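You operate a simulated robot arm through the tools that you are given. There is no shell and no other tool. Be economical: measure what you need, move in short steps, check, and stop when the job is done.

The job below is to be done with a simulated two-armed robot. You get a single attempt, and the scene is never put back.

Task
Unplug the silver block, shut the valve block and stand both in the fitting tray.
Fine: hold each block with one hand while the other works; silver block in the tray's middle, valve block at one end, the plug in the tray too. Set down upright: silver block, valve block.
Where things are to end (x, y in the base frame): silver block within 40 mm of [720, 100]; valve block within 40 mm of [730, 180].

It is judged by the outcome, as a careful person would: the job done as asked, and still so three seconds after it is handed in. It fails if anything else is knocked over, pushed out of place, dropped, spilled or broken.

Robot
Two 7-joint arms with two-finger parallel grippers on one trunk, on a base that drives. Base frame: it is fixed to the floor where the robot stands at the start and does not move with it; the origin is under the middle of the robot, x ahead of it, y to its left, z up. Units: mm, rad, N and s.
The left shoulder is at the start at [70, 163, 1170], the right one opposite. With the tool pointing down near the work surface each hand reaches from about 380 to 880 mm from the robot's upright axis, wherever it stands, measured 20 degrees to its own side. Places, roughly: block lever [500, 200, 900]; fitting tray [700, 100, 800]. Payload 3.43 kg a hand.
The TCP of each hand is the grasp point between the finger pads, 34 mm short of the fingertips. In the tool frame z runs along the fingers and y along their closing line. Largest opening 128 mm; finger width 24, thickness 12; the body of the gripper, 48 by 130 mm, starts 96 mm behind the TCP.
Orientation is that of the tool frame in the base frame, as a unit quaternion [x, y, z, w]. With the fingers straight down and closing along the base's y, the tool's x points along the base's -x, its y along +y and its z along -z.

Tools
- The arms move only by the tool nudge_tool. It takes "left_moves", "right_moves" or both (then of equal length, played together; a hand with none holds still); each is a list that holds one entry, the list of rows, each a list of 7 numbers: the turn, a rotation vector about the base's x, y, z in rad, then the shift along the base's x, y, z in mm, then the opening, from 0 (shut) to 1 (fully open). In form: [[[ax, ay, az, tx, ty, tz, claw], ...]]. A call has 1 to 10 rows; each row is the pose to reach, as a shift and turn from the pose commanded when the call began. Each row takes 0.2 s and may step no farther than 50 mm and 0.15 rad from the row before; otherwise, or with a gripper value out of range, the whole call is refused. Where a pose cannot be reached the arm comes as near as it can. A force on the tool above 40 N (or 10 N above the force at the start of the call, whichever is more), or a blocked arm, ends the call early, and 0.2 s more pass. The fingers move at their own pace (about 153 mm/s each) and stop on an object; they squeeze with about 25 N. The grip force told is the motor's: it shows also when the fingers shut on nothing. Time passes only in rows, and 0.2 s behind the last, so rows that repeat a pose let the fingers close. The reply holds the time, the measured pose of the TCP, the force on the tool along the base axes, the opening and the grip force, in the units named above and with some noise, with the torque about the TCP (base axes, N m) and any sound that the robot's microphone picked up.
- Cameras (640 x 400 px; columns grow to the right, rows downward): "scene" is now at [131.5, 19.8, 1388]; the picture's right is [0.23, -0.97, 0.00], its down [-0.64, -0.15, -0.75] and it looks along [0.73, 0.18, -0.66] (base axes); focal length 282 px, centre (320, 200). "left" rides on the left gripper at [76, 11, -160] in its tool frame; the picture's right is [-0.15, 0.99, 0.00], its down [-0.88, -0.13, -0.46] and it looks along [-0.45, -0.07, 0.89] (tool axes); focal length 234 px, centre (320, 200). "right" rides on the right gripper at [76, -11, -160] in its tool frame; the picture's right is [0.15, 0.99, 0.00], its down [-0.88, 0.13, -0.46] and it looks along [-0.45, 0.07, 0.89] (tool axes); focal length 234 px, centre (320, 200). There is no depth. A picture from a camera that has moved, and an enlarged one, comes with that camera's place and axes in the base frame and with its lens.
- camera(camera): a new picture of that camera. It takes no simulated time.
- raise_lower(by): slides the trunk up (or, below 0, down) by that many mm; the arms and the scene camera ride with it, the base frame stays. It gives what a move gives, with no picture.
- base_move(legs): drives the robot by 1 to 6 legs, each [ahead, left, turn to the left] in mm, mm and rad, along the robot's own axes; the way and the turn of a leg run together, so that a leg with both is an arc; at most 1500 mm and 3.142 rad a leg. The arms and the cameras ride along, it lands a little off, and it stops where it bumps. It gives what a move gives.
- aim_head(pan, tilt): turns the head with the scene camera to pan (to the left, within 1.501 rad either way) and tilt (down, from -0.506 to 1.204), counted from straight ahead of the robot. It gives what a move gives.
- enlarge(camera, box): a new picture of the part [left, top, right, bottom] of that camera's present view, enlarged. It takes no simulated time.
- close_job(): hands the job in; it is judged then, once.

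Work in short steps. Places have to be worked out from the pictures, the camera data and where the tool is seen: move nearer, look again, correct. Check each grasp and each placing, and mend what went wrong. You have 120 turns and 92 pictures in all, those below and enlarged ones among them. Open the grippers and draw the arms clear of the work before you hand the job in, unless the task says otherwise; then end with one line.

The tools are called after "Call:" as a command line: name --argument value ..., lists and objects as JSON in quotes. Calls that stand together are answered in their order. nudge_tool: Moves the arms, as the interface text tells. Its arguments: {"type":"object","properties":{"left_moves":{"type":"array","items":{"type":"array","items":{"type":"array","items":{"type":"number"}}}},"right_moves":{"type":"array","items":{"type":"array","items":{"type":"array","items":{"type":"number"}}}}},"required":[]} The other tools are called the same way: raise_lower (by) slides the trunk up or down; base_move (legs) drives the base; aim_head (pan, tilt) turns the head that bears the scene camera; camera (camera) takes a picture; enlarge (camera, box) takes an enlarged picture of a part of a camera's view; close_job () hands the job in.

At the start:

```text
clock: 0.0
left_ee_pos: [483.1, 389.1, 1129.8]
left_tcp_rot: [-0.002, 1.0, -0.001, 0.0]
left_wrist_force: [-0.2, -0.1, -0.2]
left_moment: [0.0, -0.02, -0.02]
left_width: 127.9
left_grip_force: 0.1
right_ee_pos: [670.1, -79.0, 1121.3]
right_tcp_rot: [0.0, 1.0, 0.0, 0.0]
right_wrist_force: [0.3, 0.3, 0.1]
right_moment: [-0.01, -0.01, 0.03]
right_width: 128.1
right_grip_force: 0.0
trunk travel left (down, up): [-650.0, 290.0]
robot x, y, heading: [0.3, 2.4, -0.002]
head pan, tilt: [0.236, 0.721]
```

scene: 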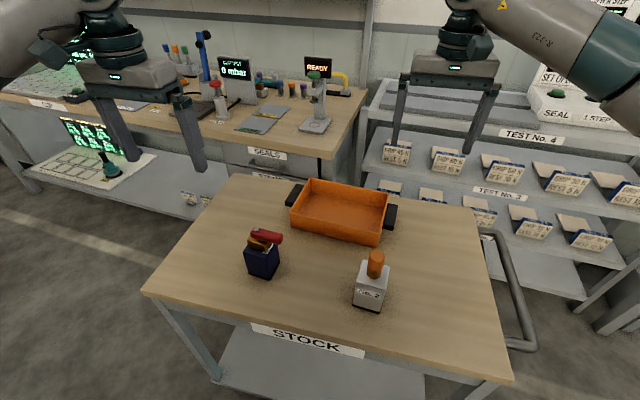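
right: 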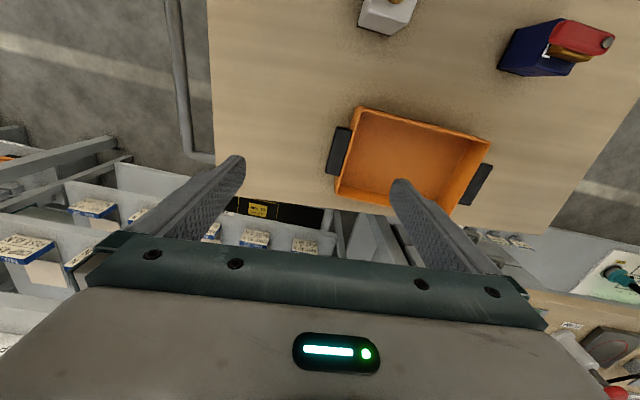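
left: 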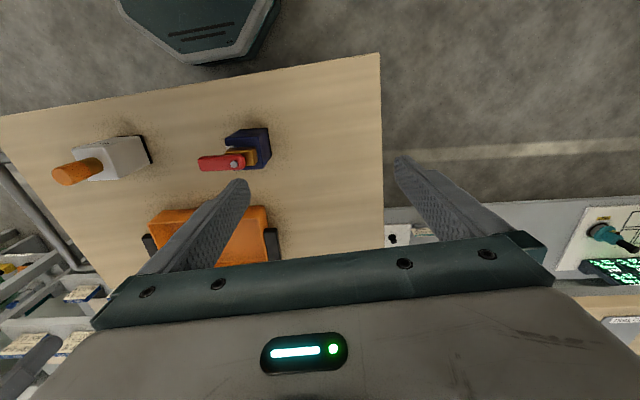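

I start with close-up views of the two blocks and the tray.

Call:
enlarge --camera "scene" --box '[220, 210, 300, 290]'

Call:
enlarge --camera "scene" --box '[330, 235, 410, 315]'

Call:
enlarge --camera "scene" --box '[240, 160, 420, 270]'

Call:
enlarge --camera "right" --box '[320, 0, 640, 200]'

Call:
enlarge --camera "left" --box '[30, 100, 310, 275]'

```text
5.00 times, centred on (260, 250) of scene
camera zoom: at [131.5, 19.8, 1388.0], right [0.23, -0.97, 0.0], down [-0.64, -0.15, -0.75], along [0.73, 0.18, -0.66], focal length 1408 px, centre (620, -50)
```

zoom: 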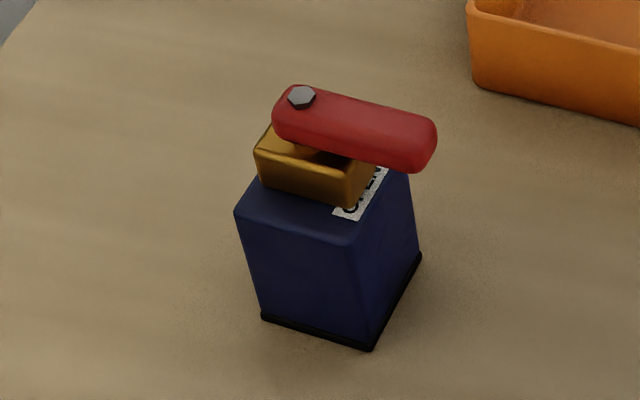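

```text
5.00 times, centred on (370, 275) of scene
camera zoom: at [131.5, 19.8, 1388.0], right [0.23, -0.97, 0.0], down [-0.64, -0.15, -0.75], along [0.73, 0.18, -0.66], focal length 1408 px, centre (70, -175)
```

zoom: 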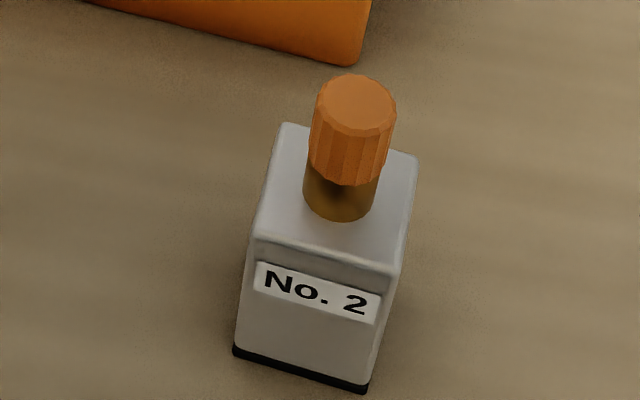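

```text
3.56 times, centred on (330, 215) of scene
camera zoom: at [131.5, 19.8, 1388.0], right [0.23, -0.97, 0.0], down [-0.64, -0.15, -0.75], along [0.73, 0.18, -0.66], focal length 1001 px, centre (284, 147)
```

zoom: 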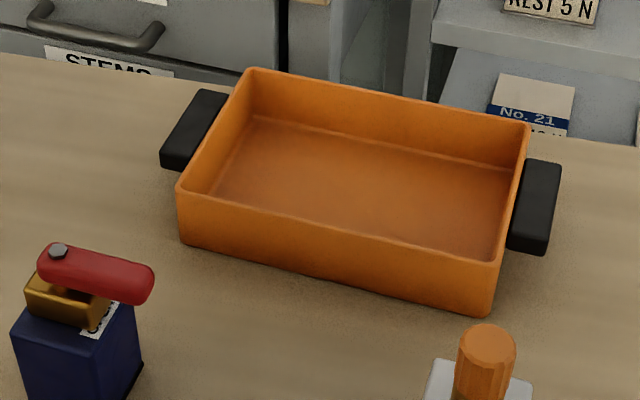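

```text
2.00 times, centred on (480, 100) of right
camera zoom: at [594.1, -88.8, 1281.0], right [-0.15, 0.99, 0.0], down [0.88, 0.13, 0.46], along [0.45, 0.07, -0.89], focal length 468 px, centre (0, 400)
```

zoom: 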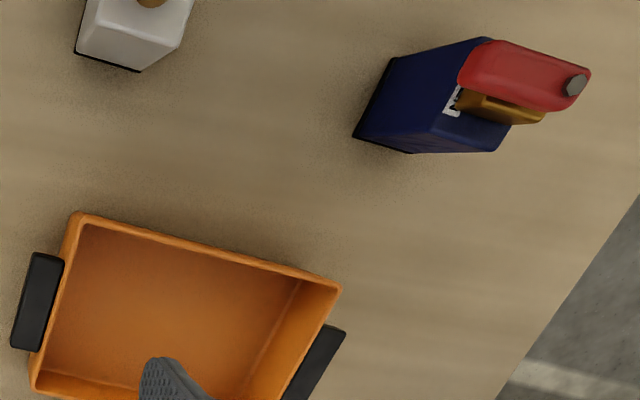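

```text
2.29 times, centred on (170, 188) of left
camera zoom: at [407.1, 401.2, 1289.0], right [0.15, 0.99, 0.0], down [0.88, -0.13, 0.46], along [0.45, -0.07, -0.89], focal length 535 px, centre (663, 229)
```

zoom: 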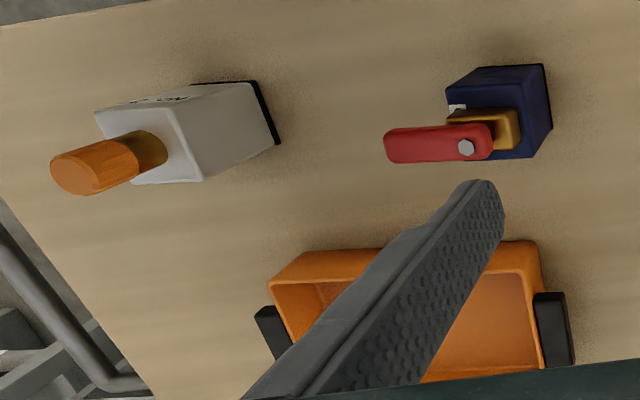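

Call:
enlarge --camera "left" --box '[190, 120, 280, 176]'

Call:
enlarge --camera "right" --box '[490, 10, 630, 90]'

```text
7.11 times, centred on (235, 148) of left
camera zoom: at [407.1, 401.2, 1289.0], right [0.15, 0.99, 0.0], down [0.88, -0.13, 0.46], along [0.45, -0.07, -0.89], focal length 1665 px, centre (924, 570)
```

zoom: 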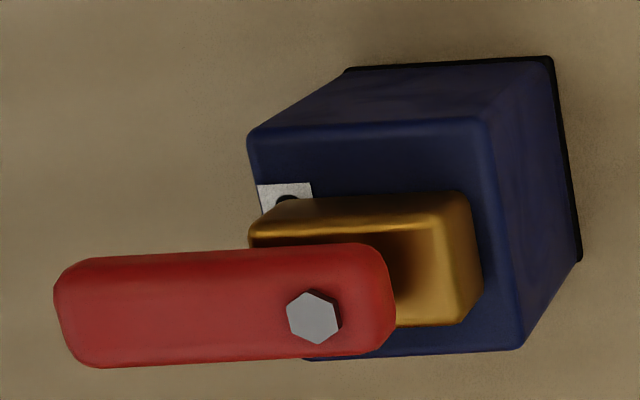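

```text
4.57 times, centred on (560, 50) of right
camera zoom: at [594.1, -88.8, 1281.0], right [-0.15, 0.99, 0.0], down [0.88, 0.13, 0.46], along [0.45, 0.07, -0.89], focal length 1070 px, centre (-777, 886)
```

zoom: 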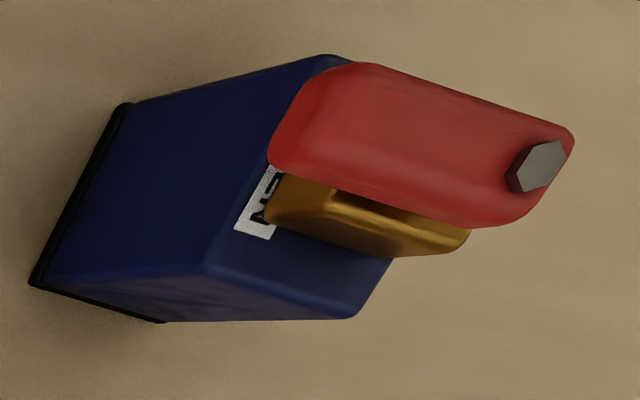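

The silver block stands at about (482,-10), top z≈890, cap top ≈948, turned about -6°. The valve block is at about (503,250), with its lever pointing to -y. I'll hold the silver block with the right hand from the -y side, tilted, so first I turn that wrist.

Call:
nudge_tool --right_moves '[[[0, 0, -0.15, -20, -9, -2, 1], [0, 0, -0.3, -40, -18, -4, 1], [0, 0, -0.45, -60, -27, -6, 1], [0, 0, -0.6, -80, -36, -8, 1], [0, 0, -0.75, -100, -45, -10, 1], [0, 0, -0.9, -120, -54, -12, 1], [0, 0, -1.05, -140, -63, -14, 1], [0, 0, -1.2, -160, -72, -16, 1], [0, 0, -1.35, -180, -81, -18, 1], [0, 0, -1.5, -200, -90, -20, 1]]]'

```text
clock: 2.2
left_ee_pos: [482.1, 388.0, 1130.0]
left_tcp_rot: [-0.001, 1.0, 0.001, 0.0]
left_wrist_force: [-0.8, -0.5, 0.9]
left_moment: [0.0, -0.01, -0.03]
left_width: 128.0
left_grip_force: 0.1
right_ee_pos: [470.0, -169.8, 1100.8]
right_tcp_rot: [0.682, 0.731, 0.0, 0.0]
right_wrist_force: [-0.9, 0.7, 0.4]
right_moment: [0.0, -0.02, 0.0]
right_width: 128.0
right_grip_force: 0.1
trunk travel left (down, up): [-650.0, 290.0]
robot x, y, heading: [-0.7, 1.5, -0.003]
head pan, tilt: [0.236, 0.721]
```

Yaw reached. Next I tilt the right hand by 50° while coming down a little.

Call:
nudge_tool --right_moves '[[[0.145, -0.0025, -0.0273, 0, -3, -7, 1], [0.29, -0.005, -0.0547, 0, -6, -14, 1], [0.4355, -0.0075, -0.082, 0, -9, -21, 1], [0.581, -0.01, -0.109, 0, -12, -28, 1], [0.726, -0.0124, -0.137, 0, -15, -35, 1], [0.871, -0.0149, -0.164, 0, -18, -42, 1], [0.871, -0.0149, -0.164, 0, 0, -85, 1], [0.871, -0.0149, -0.164, 0, 20, -125, 1]]]'

Call:
camera --camera "right"

Call:
camera --camera "scene"

```text
clock: 4.0
left_ee_pos: [483.5, 388.0, 1129.2]
left_tcp_rot: [0.0, 1.0, 0.0, 0.0]
left_wrist_force: [-0.1, 0.4, 0.0]
left_moment: [-0.01, 0.03, -0.01]
left_width: 128.2
left_grip_force: 0.0
right_ee_pos: [471.6, -149.3, 975.4]
right_tcp_rot: [0.673, 0.607, 0.314, -0.283]
right_wrist_force: [0.2, -0.5, -0.1]
right_moment: [-0.02, 0.0, 0.02]
right_width: 128.0
right_grip_force: 0.0
trunk travel left (down, up): [-650.0, 290.0]
robot x, y, heading: [-1.4, 1.6, -0.0]
head pan, tilt: [0.236, 0.721]
```

```text
81 pictures are left
camera right: at [452.0, -219.8, 1137.5], right [0.99, -0.01, 0.11], down [0.03, -0.92, -0.38], along [0.11, 0.38, -0.92], focal length 234 px, centre (320, 200)
```

right: 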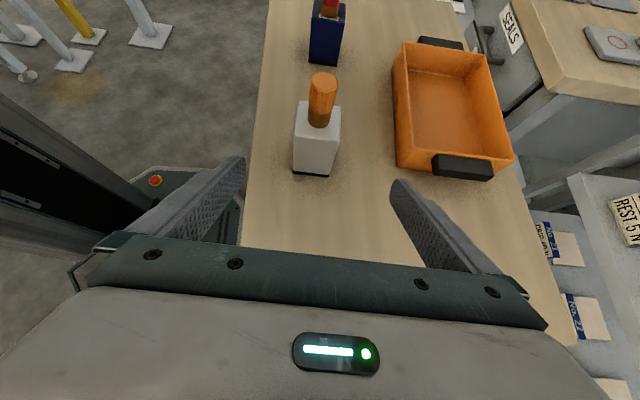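

```text
80 pictures are left
camera scene: at [131.7, 19.5, 1388.1], right [0.23, -0.97, 0.0], down [-0.64, -0.15, -0.75], along [0.73, 0.18, -0.66], focal length 282 px, centre (320, 200)
```

scene: 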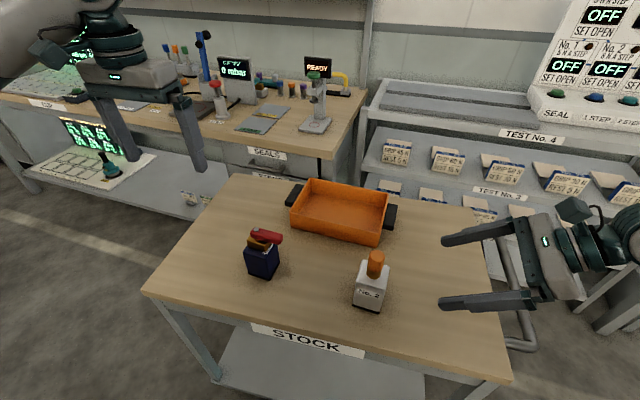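

The block lies centred between the open right fingers. I advance along the tool axis to straddle it.

Call:
nudge_tool --right_moves '[[[0, 0, 0, 2.1, 27.9, -25, 1], [0, 0, 0, 4.2, 55.7, -50, 1], [0, 0, 0, 6.2, 83.6, -75, 1], [0, 0, 0, 8.3, 111.5, -100, 1], [0, 0, 0, 10.4, 139.3, -125, 1]]]'

Call:
camera --camera "right"

Call:
enlarge --camera "scene" --box '[300, 220, 460, 320]'

```text
clock: 5.2
left_ee_pos: [483.2, 389.0, 1129.7]
left_tcp_rot: [0.0, 1.0, 0.0, 0.0]
left_wrist_force: [-0.8, 0.6, -0.3]
left_moment: [-0.06, 0.01, 0.01]
left_width: 128.0
left_grip_force: 0.1
right_ee_pos: [479.9, -8.6, 848.8]
right_tcp_rot: [0.674, 0.607, 0.313, -0.282]
right_wrist_force: [0.6, 0.5, -0.4]
right_moment: [-0.05, -0.01, 0.03]
right_width: 128.1
right_grip_force: 0.0
trunk travel left (down, up): [-650.0, 290.0]
robot x, y, heading: [-3.3, -0.2, -0.005]
head pan, tilt: [0.236, 0.721]
```

```text
79 pictures are left
camera right: at [461.0, -78.8, 1010.7], right [0.99, -0.01, 0.11], down [0.03, -0.93, -0.38], along [0.11, 0.38, -0.92], focal length 234 px, centre (320, 200)
```

right: 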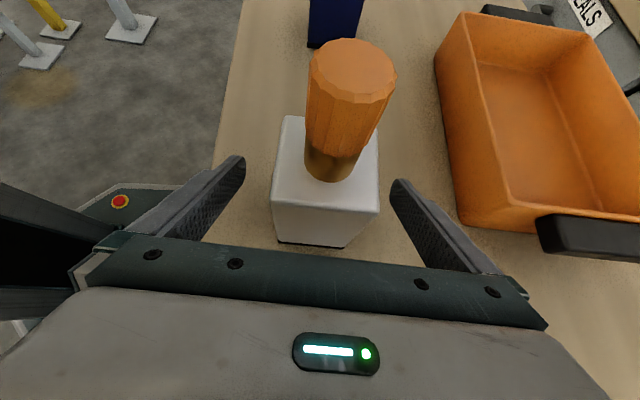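

```text
4.00 times, centred on (380, 270) of scene
camera zoom: at [131.7, 20.4, 1388.0], right [0.23, -0.97, 0.0], down [-0.64, -0.15, -0.75], along [0.73, 0.17, -0.66], focal length 1126 px, centre (80, -80)
```

zoom: 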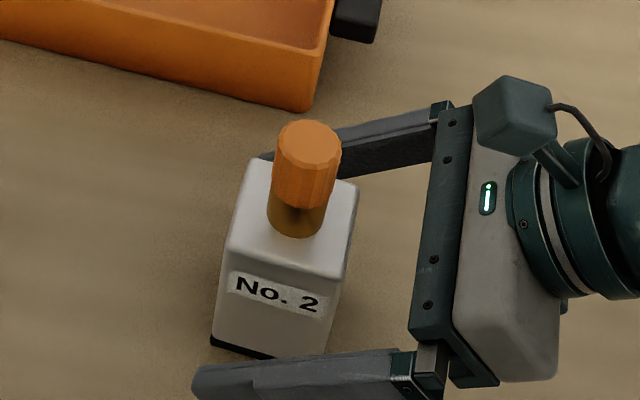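

The fingers straddle the block, so I close the right hand and let it settle.

Call:
nudge_tool --right_moves '[[[0, 0, 0, 0, 0, 0, 0.55], [0, 0, 0, 0, 0, 0, 0.4], [0, 0, 0, 0, 0, 0, 0.3], [0, 0, 0, 0, 0, 0, 0.3]]]'

Call:
enlarge --camera "scene" --box '[300, 220, 460, 320]'

Call:
camera --camera "right"

```text
clock: 6.2
left_ee_pos: [482.5, 388.4, 1129.1]
left_tcp_rot: [-0.001, 1.0, 0.001, 0.0]
left_wrist_force: [0.0, -0.2, 0.1]
left_moment: [0.0, 0.0, -0.04]
left_width: 128.0
left_grip_force: 0.1
right_ee_pos: [480.1, -9.1, 849.2]
right_tcp_rot: [0.674, 0.607, 0.312, -0.281]
right_wrist_force: [-1.6, 0.8, -0.1]
right_moment: [0.16, 0.06, 0.02]
right_width: 59.9
right_grip_force: 24.9
trunk travel left (down, up): [-650.0, 290.0]
robot x, y, heading: [-1.4, 0.2, 0.001]
head pan, tilt: [0.236, 0.721]
```

```text
4.00 times, centred on (380, 270) of scene
camera zoom: at [131.5, 19.7, 1388.0], right [0.23, -0.97, 0.0], down [-0.64, -0.15, -0.75], along [0.73, 0.18, -0.66], focal length 1126 px, centre (80, -80)
```

zoom: 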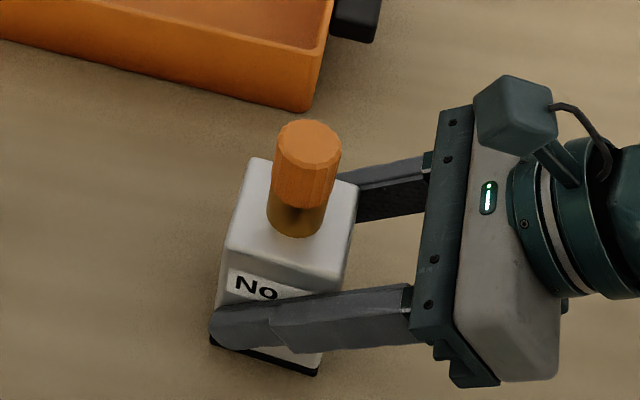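

```text
76 pictures are left
camera right: at [460.9, -79.3, 1011.0], right [0.99, -0.01, 0.11], down [0.03, -0.92, -0.38], along [0.11, 0.38, -0.92], focal length 234 px, centre (320, 200)
```

right: 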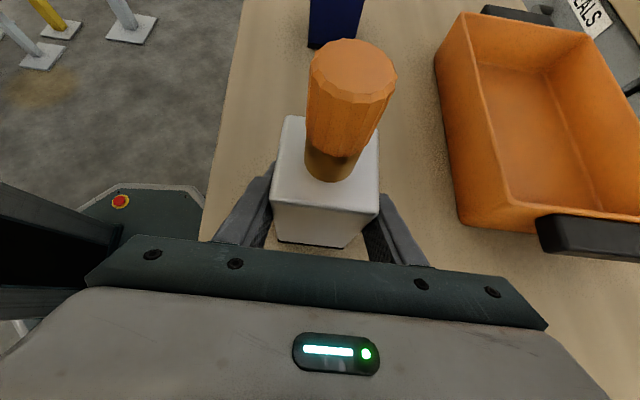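

Silver block is held (60 mm, 25 N). Now I turn the left hand so it can come to the cap, tilted from the +y side.

Call:
nudge_tool --left_moves '[[[0, 0, 0.15, 0, -14, 0, 1], [0, 0, 0.3, 0, -28, 0, 1], [0, 0, 0.45, 0, -42, 0, 1], [0, 0, 0.6, 0, -56, 0, 1], [0, 0, 0.75, 0, -70, 0, 1], [0, 0, 0.9, 0, -84, 0, 1], [0, 0, 1.05, 0, -98, 0, 1], [0, 0, 1.2, 0, -112, 0, 1], [0, 0, 1.35, 0, -126, 0, 1], [0, 0, 1.5, 0, -140, 0, 1]]]'

```text
clock: 8.4
left_ee_pos: [484.1, 248.2, 1129.4]
left_tcp_rot: [-0.683, 0.731, 0.0, -0.001]
left_wrist_force: [-0.4, -0.3, 0.0]
left_moment: [0.02, 0.01, 0.01]
left_width: 128.2
left_grip_force: 0.2
right_ee_pos: [480.7, -9.2, 848.6]
right_tcp_rot: [0.674, 0.606, 0.313, -0.282]
right_wrist_force: [-0.3, 0.2, 0.4]
right_moment: [-0.08, 0.04, 0.09]
right_width: 59.9
right_grip_force: 25.1
trunk travel left (down, up): [-650.0, 290.0]
robot x, y, heading: [-0.7, 0.2, 0.001]
head pan, tilt: [0.236, 0.721]
```

Call:
nudge_tool --left_moves '[[[-0.1446, 0.0103, 0, 0, -35, -5, 1], [-0.289, 0.0206, 0, 0, -70, -15, 1], [-0.4338, 0.031, 0, 1, -110, -30, 1], [-0.5784, 0.0412, 0, 1, -145, -55, 0.8], [-0.598, 0.0426, 0, 2, -175, -85, 0.8], [-0.598, 0.0426, 0, 2.5, -201, -113, 0.8]]]'

Call:
camera --camera "left"

Call:
camera --camera "scene"

```text
clock: 9.8
left_ee_pos: [486.3, 46.8, 1017.2]
left_tcp_rot: [-0.652, 0.699, -0.201, -0.217]
left_wrist_force: [-0.8, -0.1, -1.3]
left_moment: [-0.02, -0.02, -0.02]
left_width: 102.3
left_grip_force: 0.0
right_ee_pos: [480.5, -9.9, 850.0]
right_tcp_rot: [0.673, 0.607, 0.313, -0.283]
right_wrist_force: [0.1, -0.6, -0.3]
right_moment: [0.05, -0.06, 0.01]
right_width: 59.8
right_grip_force: 25.3
trunk travel left (down, up): [-650.0, 290.0]
robot x, y, heading: [-1.1, -1.6, 0.001]
head pan, tilt: [0.236, 0.721]
```

```text
75 pictures are left
camera left: at [476.3, 76.1, 1191.2], right [-0.98, 0.19, -0.08], down [0.2, 0.97, -0.12], along [0.06, -0.13, -0.99], focal length 234 px, centre (320, 200)
```

left: 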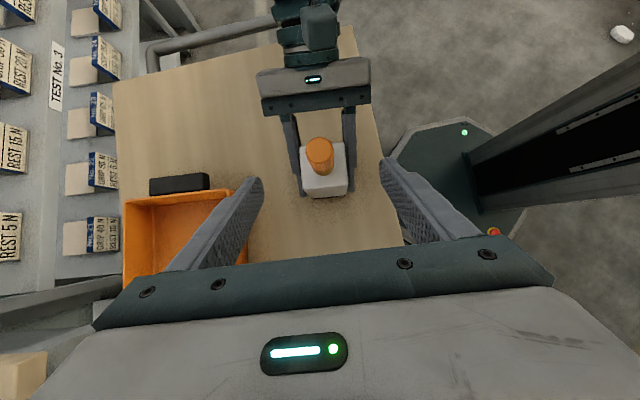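

```text
74 pictures are left
camera scene: at [132.0, 19.3, 1388.0], right [0.23, -0.97, 0.0], down [-0.64, -0.15, -0.75], along [0.73, 0.18, -0.66], focal length 282 px, centre (320, 200)
```

scene: 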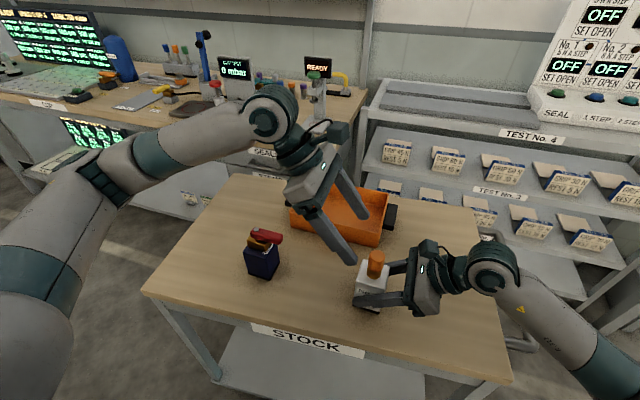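

The left camera also puts the cap at about (481,-10). I advance along the tool axis and look before closing.

Call:
nudge_tool --left_moves '[[[0, 0, 0, -1.5, -18.5, -27.5, 0.7], [0, 0, 0, -3, -37, -55, 0.6], [0, 0, 0, -4.3, -55.8, -83, 0.5], [0, 0, 0, -4.3, -55.8, -83, 0.5]]]'

Call:
camera --camera "left"

Call:
enlarge --camera "scene" --box '[280, 170, 440, 320]'

```text
clock: 10.8
left_ee_pos: [481.5, -7.7, 933.8]
left_tcp_rot: [-0.652, 0.699, -0.201, -0.216]
left_wrist_force: [0.1, 0.7, 0.0]
left_moment: [-0.03, 0.03, -0.02]
left_width: 63.9
left_grip_force: 0.0
right_ee_pos: [481.2, -8.8, 849.2]
right_tcp_rot: [0.675, 0.606, 0.313, -0.281]
right_wrist_force: [-1.3, -0.2, -0.3]
right_moment: [0.08, 0.01, 0.0]
right_width: 59.7
right_grip_force: 24.8
trunk travel left (down, up): [-650.0, 290.0]
robot x, y, heading: [-0.2, -0.6, 0.002]
head pan, tilt: [0.236, 0.721]
```

```text
73 pictures are left
camera left: at [471.7, 20.9, 1108.0], right [-0.98, 0.19, -0.08], down [0.2, 0.97, -0.12], along [0.06, -0.13, -0.99], focal length 234 px, centre (320, 200)
```

left: 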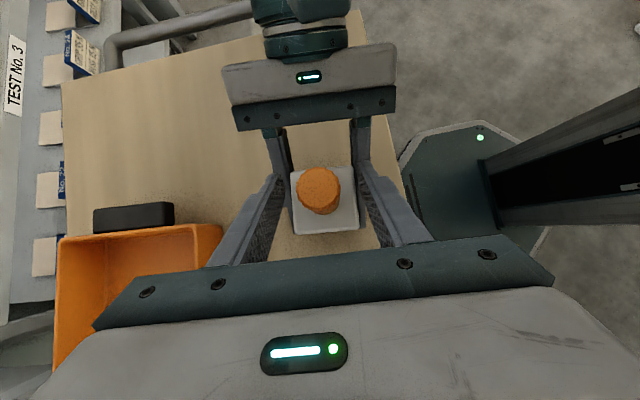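

```text
2.67 times, centred on (360, 245) of scene
camera zoom: at [131.6, 19.7, 1388.0], right [0.23, -0.97, 0.0], down [-0.64, -0.15, -0.75], along [0.73, 0.18, -0.66], focal length 751 px, centre (213, 80)
```

zoom: 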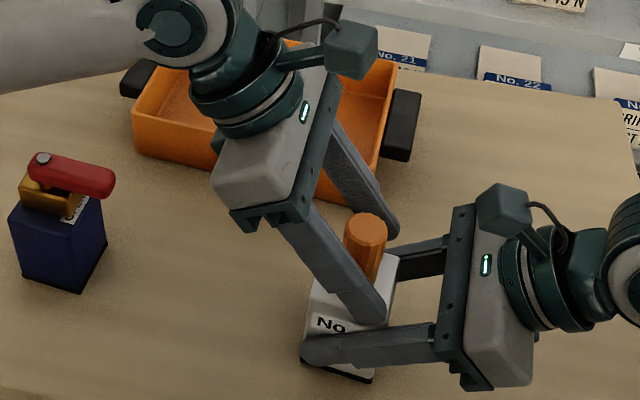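

Fingers straddle the cap, so I close the left hand.

Call:
nudge_tool --left_moves '[[[0, 0, 0, 0, 0, 0, 0.3], [0, 0, 0, 0, 0, 0, 0.15], [0, 0, 0, 0, 0, 0, 0.1], [0, 0, 0, 0, 0, 0, 0.1]]]'

Call:
camera --camera "left"

```text
clock: 11.8
left_ee_pos: [481.6, -8.8, 934.9]
left_tcp_rot: [-0.652, 0.699, -0.2, -0.216]
left_wrist_force: [-3.9, -2.0, 0.2]
left_moment: [0.04, -0.16, 0.06]
left_width: 33.2
left_grip_force: 25.3
right_ee_pos: [480.3, -7.8, 848.8]
right_tcp_rot: [0.675, 0.607, 0.313, -0.281]
right_wrist_force: [3.9, 1.6, 0.2]
right_moment: [-0.16, 0.47, -0.04]
right_width: 60.0
right_grip_force: 25.1
trunk travel left (down, up): [-650.0, 290.0]
robot x, y, heading: [-0.0, -1.0, 0.002]
head pan, tilt: [0.236, 0.721]
```

```text
71 pictures are left
camera left: at [471.8, 20.9, 1107.9], right [-0.98, 0.19, -0.08], down [0.2, 0.97, -0.12], along [0.06, -0.13, -0.99], focal length 234 px, centre (320, 200)
```

left: 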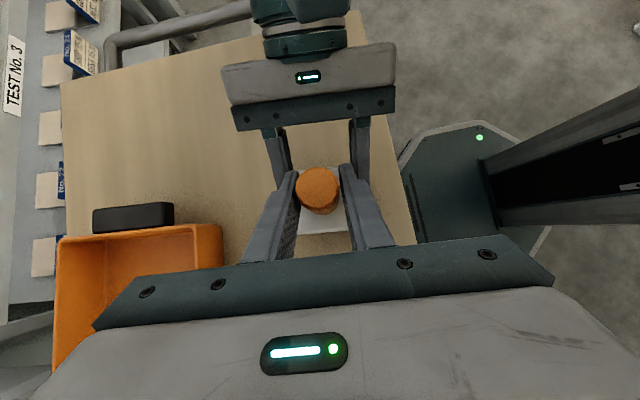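

Both grips are firm. Now I pull the plug straight up in small steps while the right hand holds the block.

Call:
nudge_tool --left_moves '[[[0, 0, 0, 0, 0, 2, 0.1], [0, 0, 0, 0, 0, 4, 0.1], [0, 0, 0, 0, 0, 7, 0.1], [0, 0, 0, 0, 0, 10, 0.1], [0, 0, 0, 0, 0, 14, 0.1]]]'

Call:
enlarge --camera "scene" --box '[300, 220, 420, 320]'

```text
clock: 13.0
left_ee_pos: [480.5, -10.5, 950.3]
left_tcp_rot: [-0.65, 0.699, -0.203, -0.218]
left_wrist_force: [-5.5, -6.6, -0.8]
left_moment: [-0.16, 0.21, -0.09]
left_width: 28.1
left_grip_force: 24.7
right_ee_pos: [479.8, -9.5, 848.1]
right_tcp_rot: [0.675, 0.607, 0.312, -0.281]
right_wrist_force: [5.8, 6.1, 0.8]
right_moment: [-0.34, 0.25, 0.07]
right_width: 60.0
right_grip_force: 24.9
trunk travel left (down, up): [-650.0, 290.0]
robot x, y, heading: [0.7, -3.3, -0.007]
head pan, tilt: [0.236, 0.721]
```

```text
4.00 times, centred on (360, 270) of scene
camera zoom: at [131.8, 19.5, 1388.0], right [0.23, -0.97, 0.0], down [-0.64, -0.15, -0.75], along [0.73, 0.18, -0.66], focal length 1126 px, centre (160, -80)
```

zoom: 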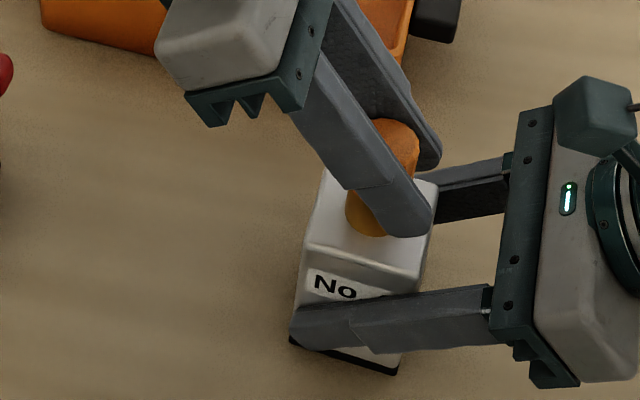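

The grip narrowed to 28 mm, so the fingers have probably slipped on the cap. I check with the left camera.

Call:
enlarge --camera "left" --box '[240, 130, 400, 250]'

Call:
enlarge --camera "right" --box '[220, 0, 440, 200]'

```text
3.33 times, centred on (320, 190) of left
camera zoom: at [471.4, 20.7, 1123.6], right [-0.98, 0.19, -0.08], down [0.2, 0.97, -0.12], along [0.06, -0.14, -0.99], focal length 781 px, centre (320, 233)
```

zoom: 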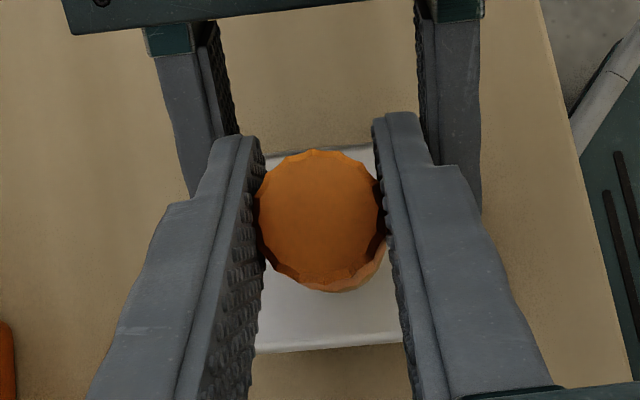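

```text
2.00 times, centred on (330, 100) of right
camera zoom: at [461.2, -79.4, 1010.2], right [0.99, -0.01, 0.11], down [0.03, -0.93, -0.38], along [0.11, 0.38, -0.92], focal length 468 px, centre (300, 400)
```

zoom: 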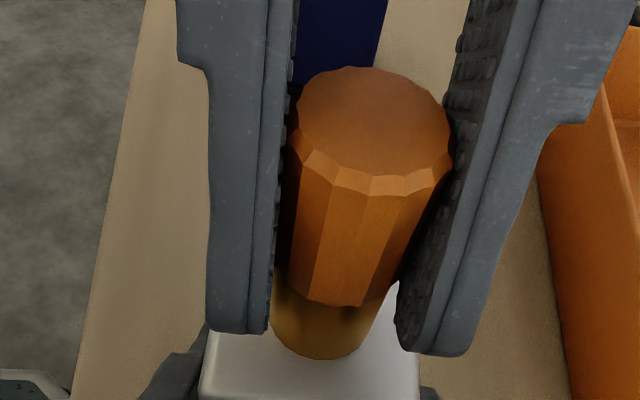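

The cap hasn't risen; the fingers slid about 14 mm up it. I go back down, regrip, and pull in tiny steps to read the force.

Call:
nudge_tool --left_moves '[[[0, 0, 0, 0, 0, 0, 0.4], [0, 0, 0, 0, 0, -8, 0.45], [0, 0, 0, 0.5, 4, -17, 0.45], [0, 0, 0, 0.5, 4, -17, 0.1], [0, 0, 0, 0.5, 4, -17, 0.1], [0, 0, 0, 0.5, 4, -17, 0.1]]]'

Call:
nudge_tool --left_moves '[[[0, 0, 0, 0, 0, 1, 0.0], [0, 0, 0, 0, 0, 2, 0.0]]]'

Call:
enlarge --camera "right" --box '[220, 0, 440, 200]'

```text
clock: 14.4
left_ee_pos: [480.3, -5.4, 933.4]
left_tcp_rot: [-0.651, 0.699, -0.202, -0.216]
left_wrist_force: [-13.1, 1.5, 31.9]
left_moment: [0.41, 0.63, -0.35]
left_width: 33.2
left_grip_force: 25.4
right_ee_pos: [479.7, -9.5, 849.1]
right_tcp_rot: [0.675, 0.607, 0.313, -0.281]
right_wrist_force: [14.0, -1.3, -11.9]
right_moment: [0.23, 0.59, 0.29]
right_width: 59.9
right_grip_force: 25.0
trunk travel left (down, up): [-650.0, 290.0]
robot x, y, heading: [-0.3, -2.9, 0.0]
head pan, tilt: [0.236, 0.721]
```

```text
clock: 15.0
left_ee_pos: [481.9, -5.7, 933.9]
left_tcp_rot: [-0.651, 0.699, -0.201, -0.216]
left_wrist_force: [-12.7, -3.7, 20.5]
left_moment: [-0.7, 0.19, -0.21]
left_width: 33.3
left_grip_force: 24.8
right_ee_pos: [480.8, -9.9, 849.9]
right_tcp_rot: [0.674, 0.607, 0.313, -0.282]
right_wrist_force: [13.5, -1.8, -9.8]
right_moment: [0.29, 0.48, -0.04]
right_width: 60.0
right_grip_force: 24.9
trunk travel left (down, up): [-650.0, 290.0]
robot x, y, heading: [-1.8, -1.1, -0.002]
head pan, tilt: [0.236, 0.721]
```

```text
2.00 times, centred on (330, 100) of right
camera zoom: at [460.7, -80.3, 1011.2], right [0.99, -0.01, 0.11], down [0.03, -0.92, -0.38], along [0.11, 0.38, -0.92], focal length 468 px, centre (300, 400)
```

zoom: 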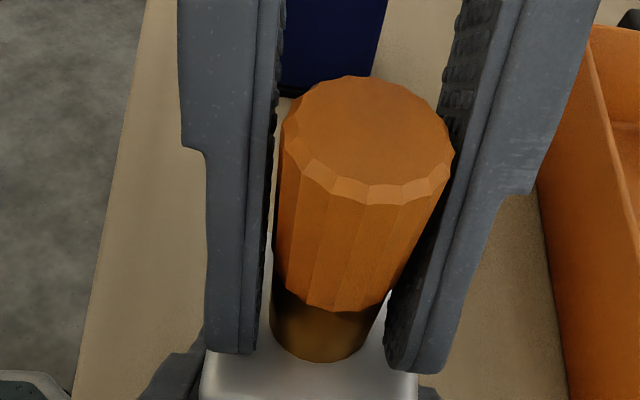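

Call:
nudge_tool --left_moves '[[[0, 0, 0, 0, 0, 1, 0.0], [0, 0, 0, 0, 0, 2, 0.0], [0, 0, 0, 0, 0, 3, 0.0]]]'

Call:
nudge_tool --left_moves '[[[0, 0, 0, 0, 0, 1, 0.0], [0, 0, 0, 0, 0, 2, 0.0]]]'

Call:
nudge_tool --left_moves '[[[0, 0, 0, 0, 0, 1, 0.0], [0, 0, 0, 0, 0, 2, 0.0]]]'

```text
clock: 15.8
left_ee_pos: [480.9, -3.2, 932.4]
left_tcp_rot: [-0.652, 0.698, -0.199, -0.217]
left_wrist_force: [-11.9, -6.6, -1.9]
left_moment: [-0.09, -0.21, -0.19]
left_width: 33.4
left_grip_force: 25.3
right_ee_pos: [479.4, -6.6, 850.6]
right_tcp_rot: [0.672, 0.607, 0.314, -0.284]
right_wrist_force: [11.7, 5.6, 1.6]
right_moment: [-0.49, 1.2, 0.11]
right_width: 59.5
right_grip_force: 24.9
trunk travel left (down, up): [-650.0, 290.0]
robot x, y, heading: [0.4, 1.3, 0.003]
head pan, tilt: [0.236, 0.721]
```

```text
clock: 16.4
left_ee_pos: [481.0, -3.3, 937.5]
left_tcp_rot: [-0.653, 0.698, -0.2, -0.215]
left_wrist_force: [-8.7, -0.5, -11.3]
left_moment: [0.1, 0.38, -0.01]
left_width: 33.2
left_grip_force: 24.7
right_ee_pos: [480.5, -8.5, 851.7]
right_tcp_rot: [0.674, 0.607, 0.315, -0.281]
right_wrist_force: [8.5, 1.9, 11.4]
right_moment: [-0.11, 0.43, -0.06]
right_width: 59.9
right_grip_force: 24.7
trunk travel left (down, up): [-650.0, 290.0]
robot x, y, heading: [-0.3, -1.9, 0.001]
head pan, tilt: [0.236, 0.721]
```

```text
clock: 17.0
left_ee_pos: [482.9, -4.0, 938.8]
left_tcp_rot: [-0.652, 0.699, -0.201, -0.215]
left_wrist_force: [-9.8, 6.0, -17.0]
left_moment: [0.25, 0.33, -0.02]
left_width: 33.5
left_grip_force: 25.4
right_ee_pos: [480.9, -8.2, 850.3]
right_tcp_rot: [0.674, 0.607, 0.313, -0.281]
right_wrist_force: [9.9, -5.3, 10.9]
right_moment: [0.29, 0.48, -0.04]
right_width: 59.9
right_grip_force: 24.8
trunk travel left (down, up): [-650.0, 290.0]
robot x, y, heading: [-0.1, -1.1, 0.001]
head pan, tilt: [0.236, 0.721]
```

The pull is now 17 N and the right hand reacts to it, with no slip yet. I continue in small steps.

Call:
nudge_tool --left_moves '[[[0, 0, 0, 0, 0, 1, 0.0], [0, 0, 0, 0, 0, 2, 0.0]]]'

Call:
nudge_tool --left_moves '[[[0, 0, 0, 0, 0, 1, 0.0], [0, 0, 0, 0, 0, 2, 0.0]]]'

Call:
nudge_tool --left_moves '[[[0, 0, 0, 0, 0, 1, 0.0], [0, 0, 0, 0, 0, 2, 0.0]]]'

Call:
enlarge --camera "right" --box '[220, 0, 440, 200]'

```text
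clock: 17.6
left_ee_pos: [480.7, -5.2, 941.6]
left_tcp_rot: [-0.652, 0.699, -0.2, -0.216]
left_wrist_force: [-9.9, 5.5, -16.6]
left_moment: [0.2, 0.27, -0.06]
left_width: 33.3
left_grip_force: 24.7
right_ee_pos: [480.9, -8.4, 849.1]
right_tcp_rot: [0.674, 0.607, 0.313, -0.282]
right_wrist_force: [9.1, -5.0, 10.2]
right_moment: [0.31, 0.6, -0.04]
right_width: 60.0
right_grip_force: 24.7
trunk travel left (down, up): [-650.0, 290.0]
robot x, y, heading: [2.5, -1.2, 0.0]
head pan, tilt: [0.236, 0.721]
```

```text
clock: 18.2
left_ee_pos: [482.8, -4.3, 943.3]
left_tcp_rot: [-0.652, 0.699, -0.2, -0.216]
left_wrist_force: [-10.1, 2.4, -16.4]
left_moment: [0.05, 0.27, 0.02]
left_width: 33.5
left_grip_force: 25.5
right_ee_pos: [480.8, -9.3, 849.1]
right_tcp_rot: [0.674, 0.607, 0.313, -0.282]
right_wrist_force: [10.1, -2.0, 11.8]
right_moment: [0.24, 0.72, -0.06]
right_width: 60.1
right_grip_force: 24.8
trunk travel left (down, up): [-650.0, 290.0]
robot x, y, heading: [2.2, -2.7, 0.001]
head pan, tilt: [0.236, 0.721]
```

```text
clock: 18.8
left_ee_pos: [480.5, -3.5, 944.9]
left_tcp_rot: [-0.651, 0.699, -0.202, -0.217]
left_wrist_force: [-9.2, -0.3, -17.4]
left_moment: [0.06, 0.23, -0.01]
left_width: 33.2
left_grip_force: 24.8
right_ee_pos: [480.0, -8.7, 849.7]
right_tcp_rot: [0.674, 0.607, 0.313, -0.281]
right_wrist_force: [9.1, 0.2, 10.4]
right_moment: [0.0, 0.6, -0.08]
right_width: 60.1
right_grip_force: 25.3
trunk travel left (down, up): [-650.0, 290.0]
robot x, y, heading: [-2.2, 1.8, -0.001]
head pan, tilt: [0.236, 0.721]
```

```text
2.00 times, centred on (330, 100) of right
camera zoom: at [461.2, -79.4, 1011.1], right [0.99, -0.01, 0.11], down [0.03, -0.92, -0.38], along [0.11, 0.38, -0.92], focal length 468 px, centre (300, 400)
```

zoom: 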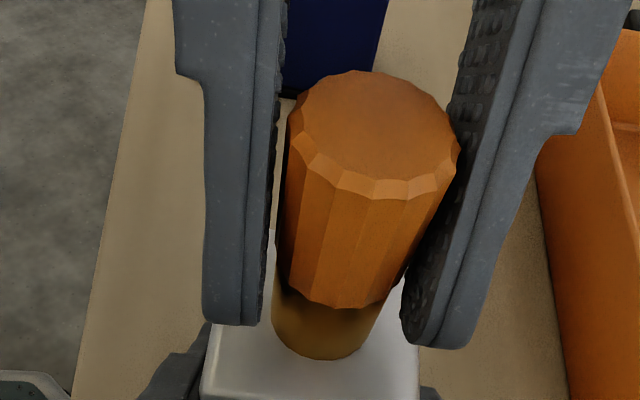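

The force stays at 17 N while the fingers slide, so a plain pull slips. Before trying a twist, I read the signs nearby for hints.

Call:
enlarge --camera "scene" --box '[500, 0, 640, 140]'

Call:
enlarge --camera "scene" --box '[370, 130, 640, 260]'

Call:
enlarge --camera "right" --box '[260, 60, 380, 180]'

```text
2.86 times, centred on (570, 70) of scene
camera zoom: at [132.0, 19.6, 1387.9], right [0.23, -0.97, 0.0], down [-0.64, -0.15, -0.75], along [0.73, 0.18, -0.66], focal length 804 px, centre (-394, 571)
```

zoom: 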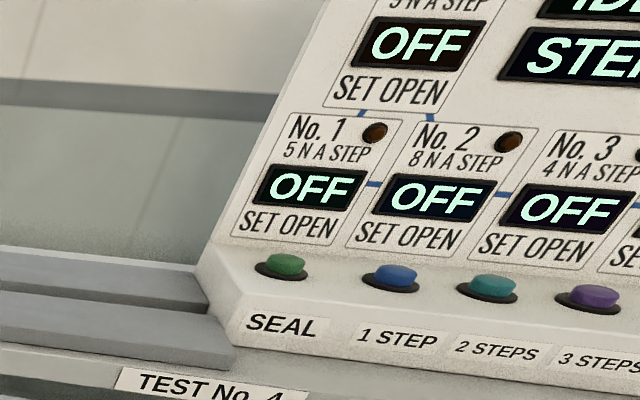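

```text
2.37 times, centred on (505, 195) of scene
camera zoom: at [132.0, 19.6, 1387.9], right [0.23, -0.97, 0.0], down [-0.64, -0.15, -0.75], along [0.73, 0.18, -0.66], focal length 667 px, centre (-118, 212)
```

zoom: 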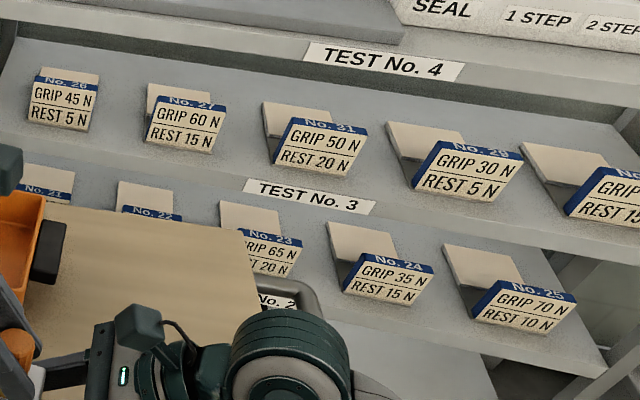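

```text
3.33 times, centred on (320, 120) of right
camera zoom: at [461.2, -79.4, 1011.1], right [0.99, -0.01, 0.11], down [0.03, -0.92, -0.38], along [0.11, 0.38, -0.92], focal length 781 px, centre (320, 467)
```

zoom: 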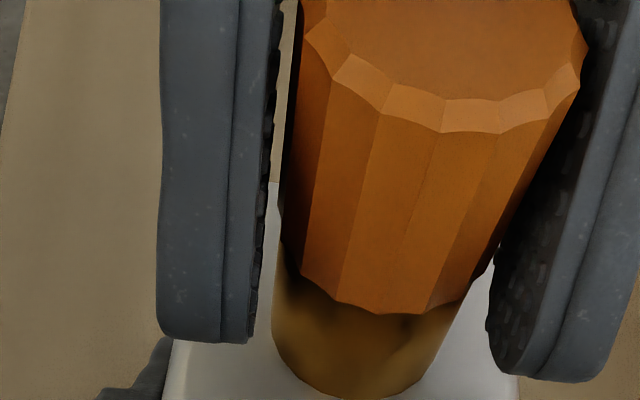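

The signs are unrelated. I open, go back down centred on the cap and regrip. Then I'll test a counter-clockwise twist.

Call:
nudge_tool --left_moves '[[[0, 0, 0, 0, 0, 0, 0.4], [0, 0, 0, -1, -4, -5, 0.4], [0, 0, 0, -1, -4, -10, 0.4], [0, 0, 0, -1, -4, -10, 0.1], [0, 0, 0, -1, -4, -10, 0.0], [0, 0, 0, -1, -4, -10, 0.0]]]'

Call:
nudge_tool --left_moves '[[[0, 0, 0.06, 0, 0, 0.5, 0.0], [0, 0, 0.12, 0, 0, 1, 0.0], [0, 0, 0.18, 0, 0, 1, 0.0], [0, 0, 0.24, 0, 0, 1, 0.0]]]'

Call:
enlarge --camera "right" --box '[260, 60, 380, 180]'

```text
clock: 20.2
left_ee_pos: [479.3, -7.3, 935.8]
left_tcp_rot: [-0.652, 0.698, -0.202, -0.217]
left_wrist_force: [-3.0, 0.3, 6.3]
left_moment: [0.05, -0.01, -0.02]
left_width: 33.1
left_grip_force: 24.7
right_ee_pos: [478.8, -9.6, 848.8]
right_tcp_rot: [0.675, 0.606, 0.313, -0.282]
right_wrist_force: [1.4, -0.9, -1.3]
right_moment: [0.21, 0.12, 0.11]
right_width: 60.1
right_grip_force: 25.0
trunk travel left (down, up): [-650.0, 290.0]
robot x, y, heading: [1.2, 1.7, 0.001]
head pan, tilt: [0.236, 0.721]
```

```text
clock: 21.2
left_ee_pos: [478.6, -6.5, 939.1]
left_tcp_rot: [0.732, -0.614, 0.227, 0.189]
left_wrist_force: [-0.1, -3.0, -1.0]
left_moment: [-0.37, -0.15, 0.0]
left_width: 31.6
left_grip_force: 24.6
right_ee_pos: [476.7, -8.5, 850.8]
right_tcp_rot: [0.673, 0.608, 0.314, -0.282]
right_wrist_force: [0.1, 2.2, -5.1]
right_moment: [0.16, 0.14, -0.02]
right_width: 59.7
right_grip_force: 25.1
trunk travel left (down, up): [-650.0, 290.0]
robot x, y, heading: [0.6, 0.9, 0.004]
head pan, tilt: [0.236, 0.721]
```

```text
3.33 times, centred on (320, 120) of right
camera zoom: at [457.9, -78.3, 1012.6], right [0.99, -0.01, 0.11], down [0.04, -0.92, -0.38], along [0.11, 0.38, -0.92], focal length 781 px, centre (320, 467)
```

zoom: 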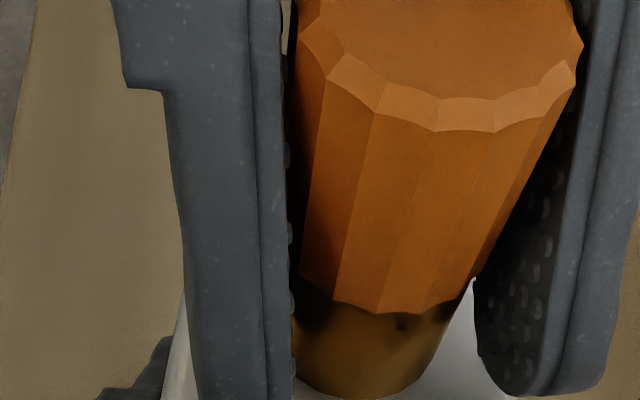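

The cap doesn't turn with the hand, so it is a straight pull-out. The earlier pulls had about 10 N of side load that could jam the plug, so I regrip cleanly and pull again, watching the side forces.

Call:
nudge_tool --left_moves '[[[0, 0, 0, 0, 0, 0, 0.35], [0, 0, 0, 0, 0, -4, 0.4], [0, 0, 0, 0, 0, -4, 0.4], [0, 0, 0, 0, 0, -4, 0.0], [0, 0, 0, 0, 0, -4, 0.0], [0, 0, 0, 0, 0, -4, 0.0]]]'

Call:
nudge_tool --left_moves '[[[0, 0, 0, 0, 0, 1, 0.0], [0, 0, 0, 0, 0, 2, 0.0], [0, 0, 0, 0, 0, 2, 0.0]]]'

Call:
nudge_tool --left_moves '[[[0, 0, 0, 0, 0, 1, 0.0], [0, 0, 0, 0, 0, 1, 0.0]]]'

```text
clock: 22.6
left_ee_pos: [477.4, -10.8, 933.4]
left_tcp_rot: [0.73, -0.616, 0.227, 0.189]
left_wrist_force: [1.0, -0.3, 5.3]
left_moment: [-0.13, -0.11, 0.36]
left_width: 31.8
left_grip_force: 25.2
right_ee_pos: [477.2, -10.5, 851.9]
right_tcp_rot: [0.674, 0.607, 0.314, -0.281]
right_wrist_force: [-0.2, 0.4, -11.0]
right_moment: [0.14, 0.13, -0.37]
right_width: 59.9
right_grip_force: 25.3
trunk travel left (down, up): [-650.0, 290.0]
robot x, y, heading: [2.1, -1.3, -0.001]
head pan, tilt: [0.236, 0.721]
```

```text
clock: 23.4
left_ee_pos: [476.6, -9.6, 935.2]
left_tcp_rot: [0.73, -0.617, 0.225, 0.19]
left_wrist_force: [2.8, -6.3, 0.3]
left_moment: [-0.25, -0.69, 0.16]
left_width: 32.0
left_grip_force: 24.9
right_ee_pos: [476.9, -8.5, 851.4]
right_tcp_rot: [0.673, 0.607, 0.315, -0.282]
right_wrist_force: [-2.7, 4.9, -4.7]
right_moment: [-0.22, 0.46, -0.15]
right_width: 60.1
right_grip_force: 25.3
trunk travel left (down, up): [-650.0, 290.0]
robot x, y, heading: [-0.3, 4.0, 0.0]
head pan, tilt: [0.236, 0.721]
```

```text
clock: 24.0
left_ee_pos: [477.2, -7.6, 936.4]
left_tcp_rot: [0.73, -0.616, 0.225, 0.189]
left_wrist_force: [8.0, -7.2, -6.7]
left_moment: [-0.06, -0.54, 0.22]
left_width: 32.2
left_grip_force: 24.8
right_ee_pos: [477.8, -7.9, 852.3]
right_tcp_rot: [0.672, 0.608, 0.315, -0.282]
right_wrist_force: [-7.7, 7.0, 6.7]
right_moment: [-0.53, -0.13, -0.19]
right_width: 60.0
right_grip_force: 25.4
trunk travel left (down, up): [-650.0, 290.0]
robot x, y, heading: [0.4, 0.1, -0.001]
head pan, tilt: [0.236, 0.721]
```

Call:
nudge_tool --left_moves '[[[0, 0, 0, 0, 0.5, 1, 0.0], [0, 0, 0, 0, 1, 2, 0.0]]]'

Call:
nudge_tool --left_moves '[[[0, 0, 0, 0, 0, 1, 0.0], [0, 0, 0, 0, 0, 2, 0.0]]]'

Call:
nudge_tool --left_moves '[[[0, 0, 0, 0, 0, 1, 0.0], [0, 0, 0, 0, 0, 2, 0.0]]]'

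Call:
enlarge --camera "right" --box '[240, 20, 400, 200]'

```text
clock: 24.6
left_ee_pos: [476.3, -8.4, 939.8]
left_tcp_rot: [0.73, -0.616, 0.226, 0.189]
left_wrist_force: [9.3, -3.0, -11.6]
left_moment: [0.01, -0.56, 0.18]
left_width: 32.0
left_grip_force: 25.3
right_ee_pos: [477.1, -10.1, 851.1]
right_tcp_rot: [0.673, 0.607, 0.316, -0.281]
right_wrist_force: [-8.9, 2.4, 10.8]
right_moment: [-0.25, -0.31, -0.17]
right_width: 59.9
right_grip_force: 25.0
trunk travel left (down, up): [-650.0, 290.0]
robot x, y, heading: [0.1, -0.5, 0.001]
head pan, tilt: [0.236, 0.721]
```

```text
clock: 25.2
left_ee_pos: [476.9, -8.1, 940.5]
left_tcp_rot: [0.73, -0.616, 0.226, 0.189]
left_wrist_force: [5.6, -1.0, -11.8]
left_moment: [0.1, -0.46, 0.27]
left_width: 32.1
left_grip_force: 24.9
right_ee_pos: [476.7, -9.5, 850.9]
right_tcp_rot: [0.673, 0.607, 0.314, -0.28]
right_wrist_force: [-6.3, 2.0, 11.0]
right_moment: [-0.14, -0.05, -0.21]
right_width: 59.9
right_grip_force: 24.7
trunk travel left (down, up): [-650.0, 290.0]
robot x, y, heading: [0.6, 2.7, 0.001]
head pan, tilt: [0.236, 0.721]
```

```text
clock: 25.8
left_ee_pos: [477.1, -8.1, 944.7]
left_tcp_rot: [0.729, -0.617, 0.227, 0.19]
left_wrist_force: [0.9, -1.7, -7.3]
left_moment: [0.0, -0.07, 0.32]
left_width: 31.7
left_grip_force: 24.4
right_ee_pos: [478.1, -8.9, 850.3]
right_tcp_rot: [0.674, 0.607, 0.314, -0.281]
right_wrist_force: [-1.9, 1.8, 6.3]
right_moment: [-0.15, -0.06, -0.28]
right_width: 59.9
right_grip_force: 25.2
trunk travel left (down, up): [-650.0, 290.0]
robot x, y, heading: [1.6, -3.3, -0.002]
head pan, tilt: [0.236, 0.721]
```

```text
2.22 times, centred on (320, 110) of right
camera zoom: at [457.7, -80.0, 1012.5], right [0.99, -0.01, 0.12], down [0.03, -0.92, -0.38], along [0.11, 0.38, -0.92], focal length 520 px, centre (320, 400)
```

zoom: 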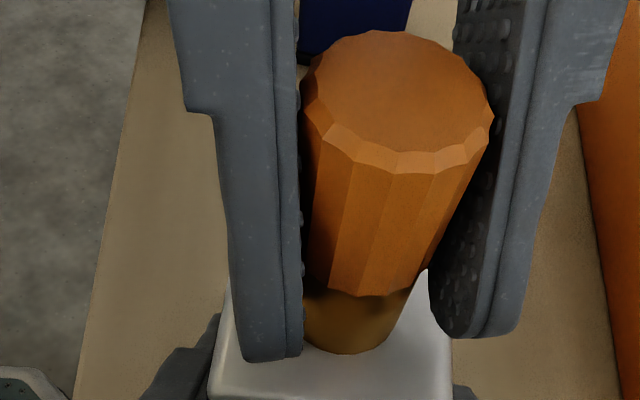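

The cap still isn't coming. I look closely at the joint between cap and brass for a latch or pin.

Call:
enlarge --camera "right" --box '[295, 120, 375, 190]'

Call:
enlarge --camera "scene" --box '[340, 240, 410, 300]'

```text
5.71 times, centred on (335, 155) of right
camera zoom: at [457.7, -80.0, 1012.5], right [0.99, -0.01, 0.12], down [0.03, -0.92, -0.38], along [0.11, 0.38, -0.92], focal length 1338 px, centre (234, 457)
```

zoom: 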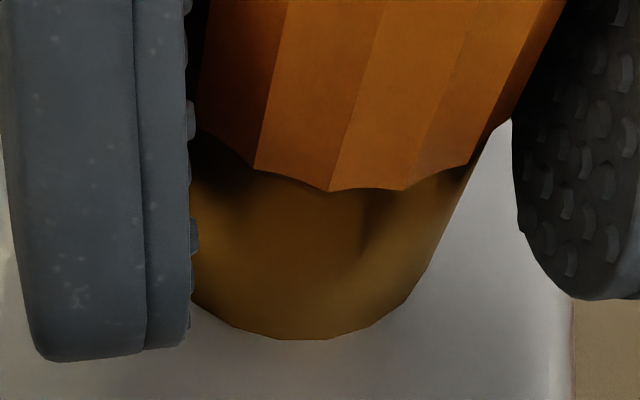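

```text
6.67 times, centred on (375, 270) of scene
camera zoom: at [126.5, 18.8, 1388.5], right [0.23, -0.97, 0.0], down [-0.64, -0.15, -0.75], along [0.73, 0.18, -0.66], focal length 1877 px, centre (-47, -267)
```

zoom: 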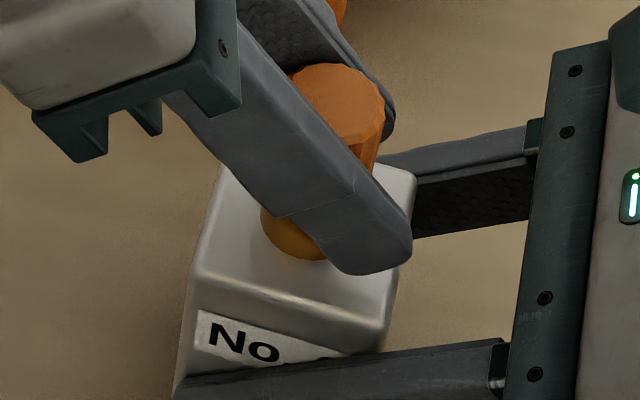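

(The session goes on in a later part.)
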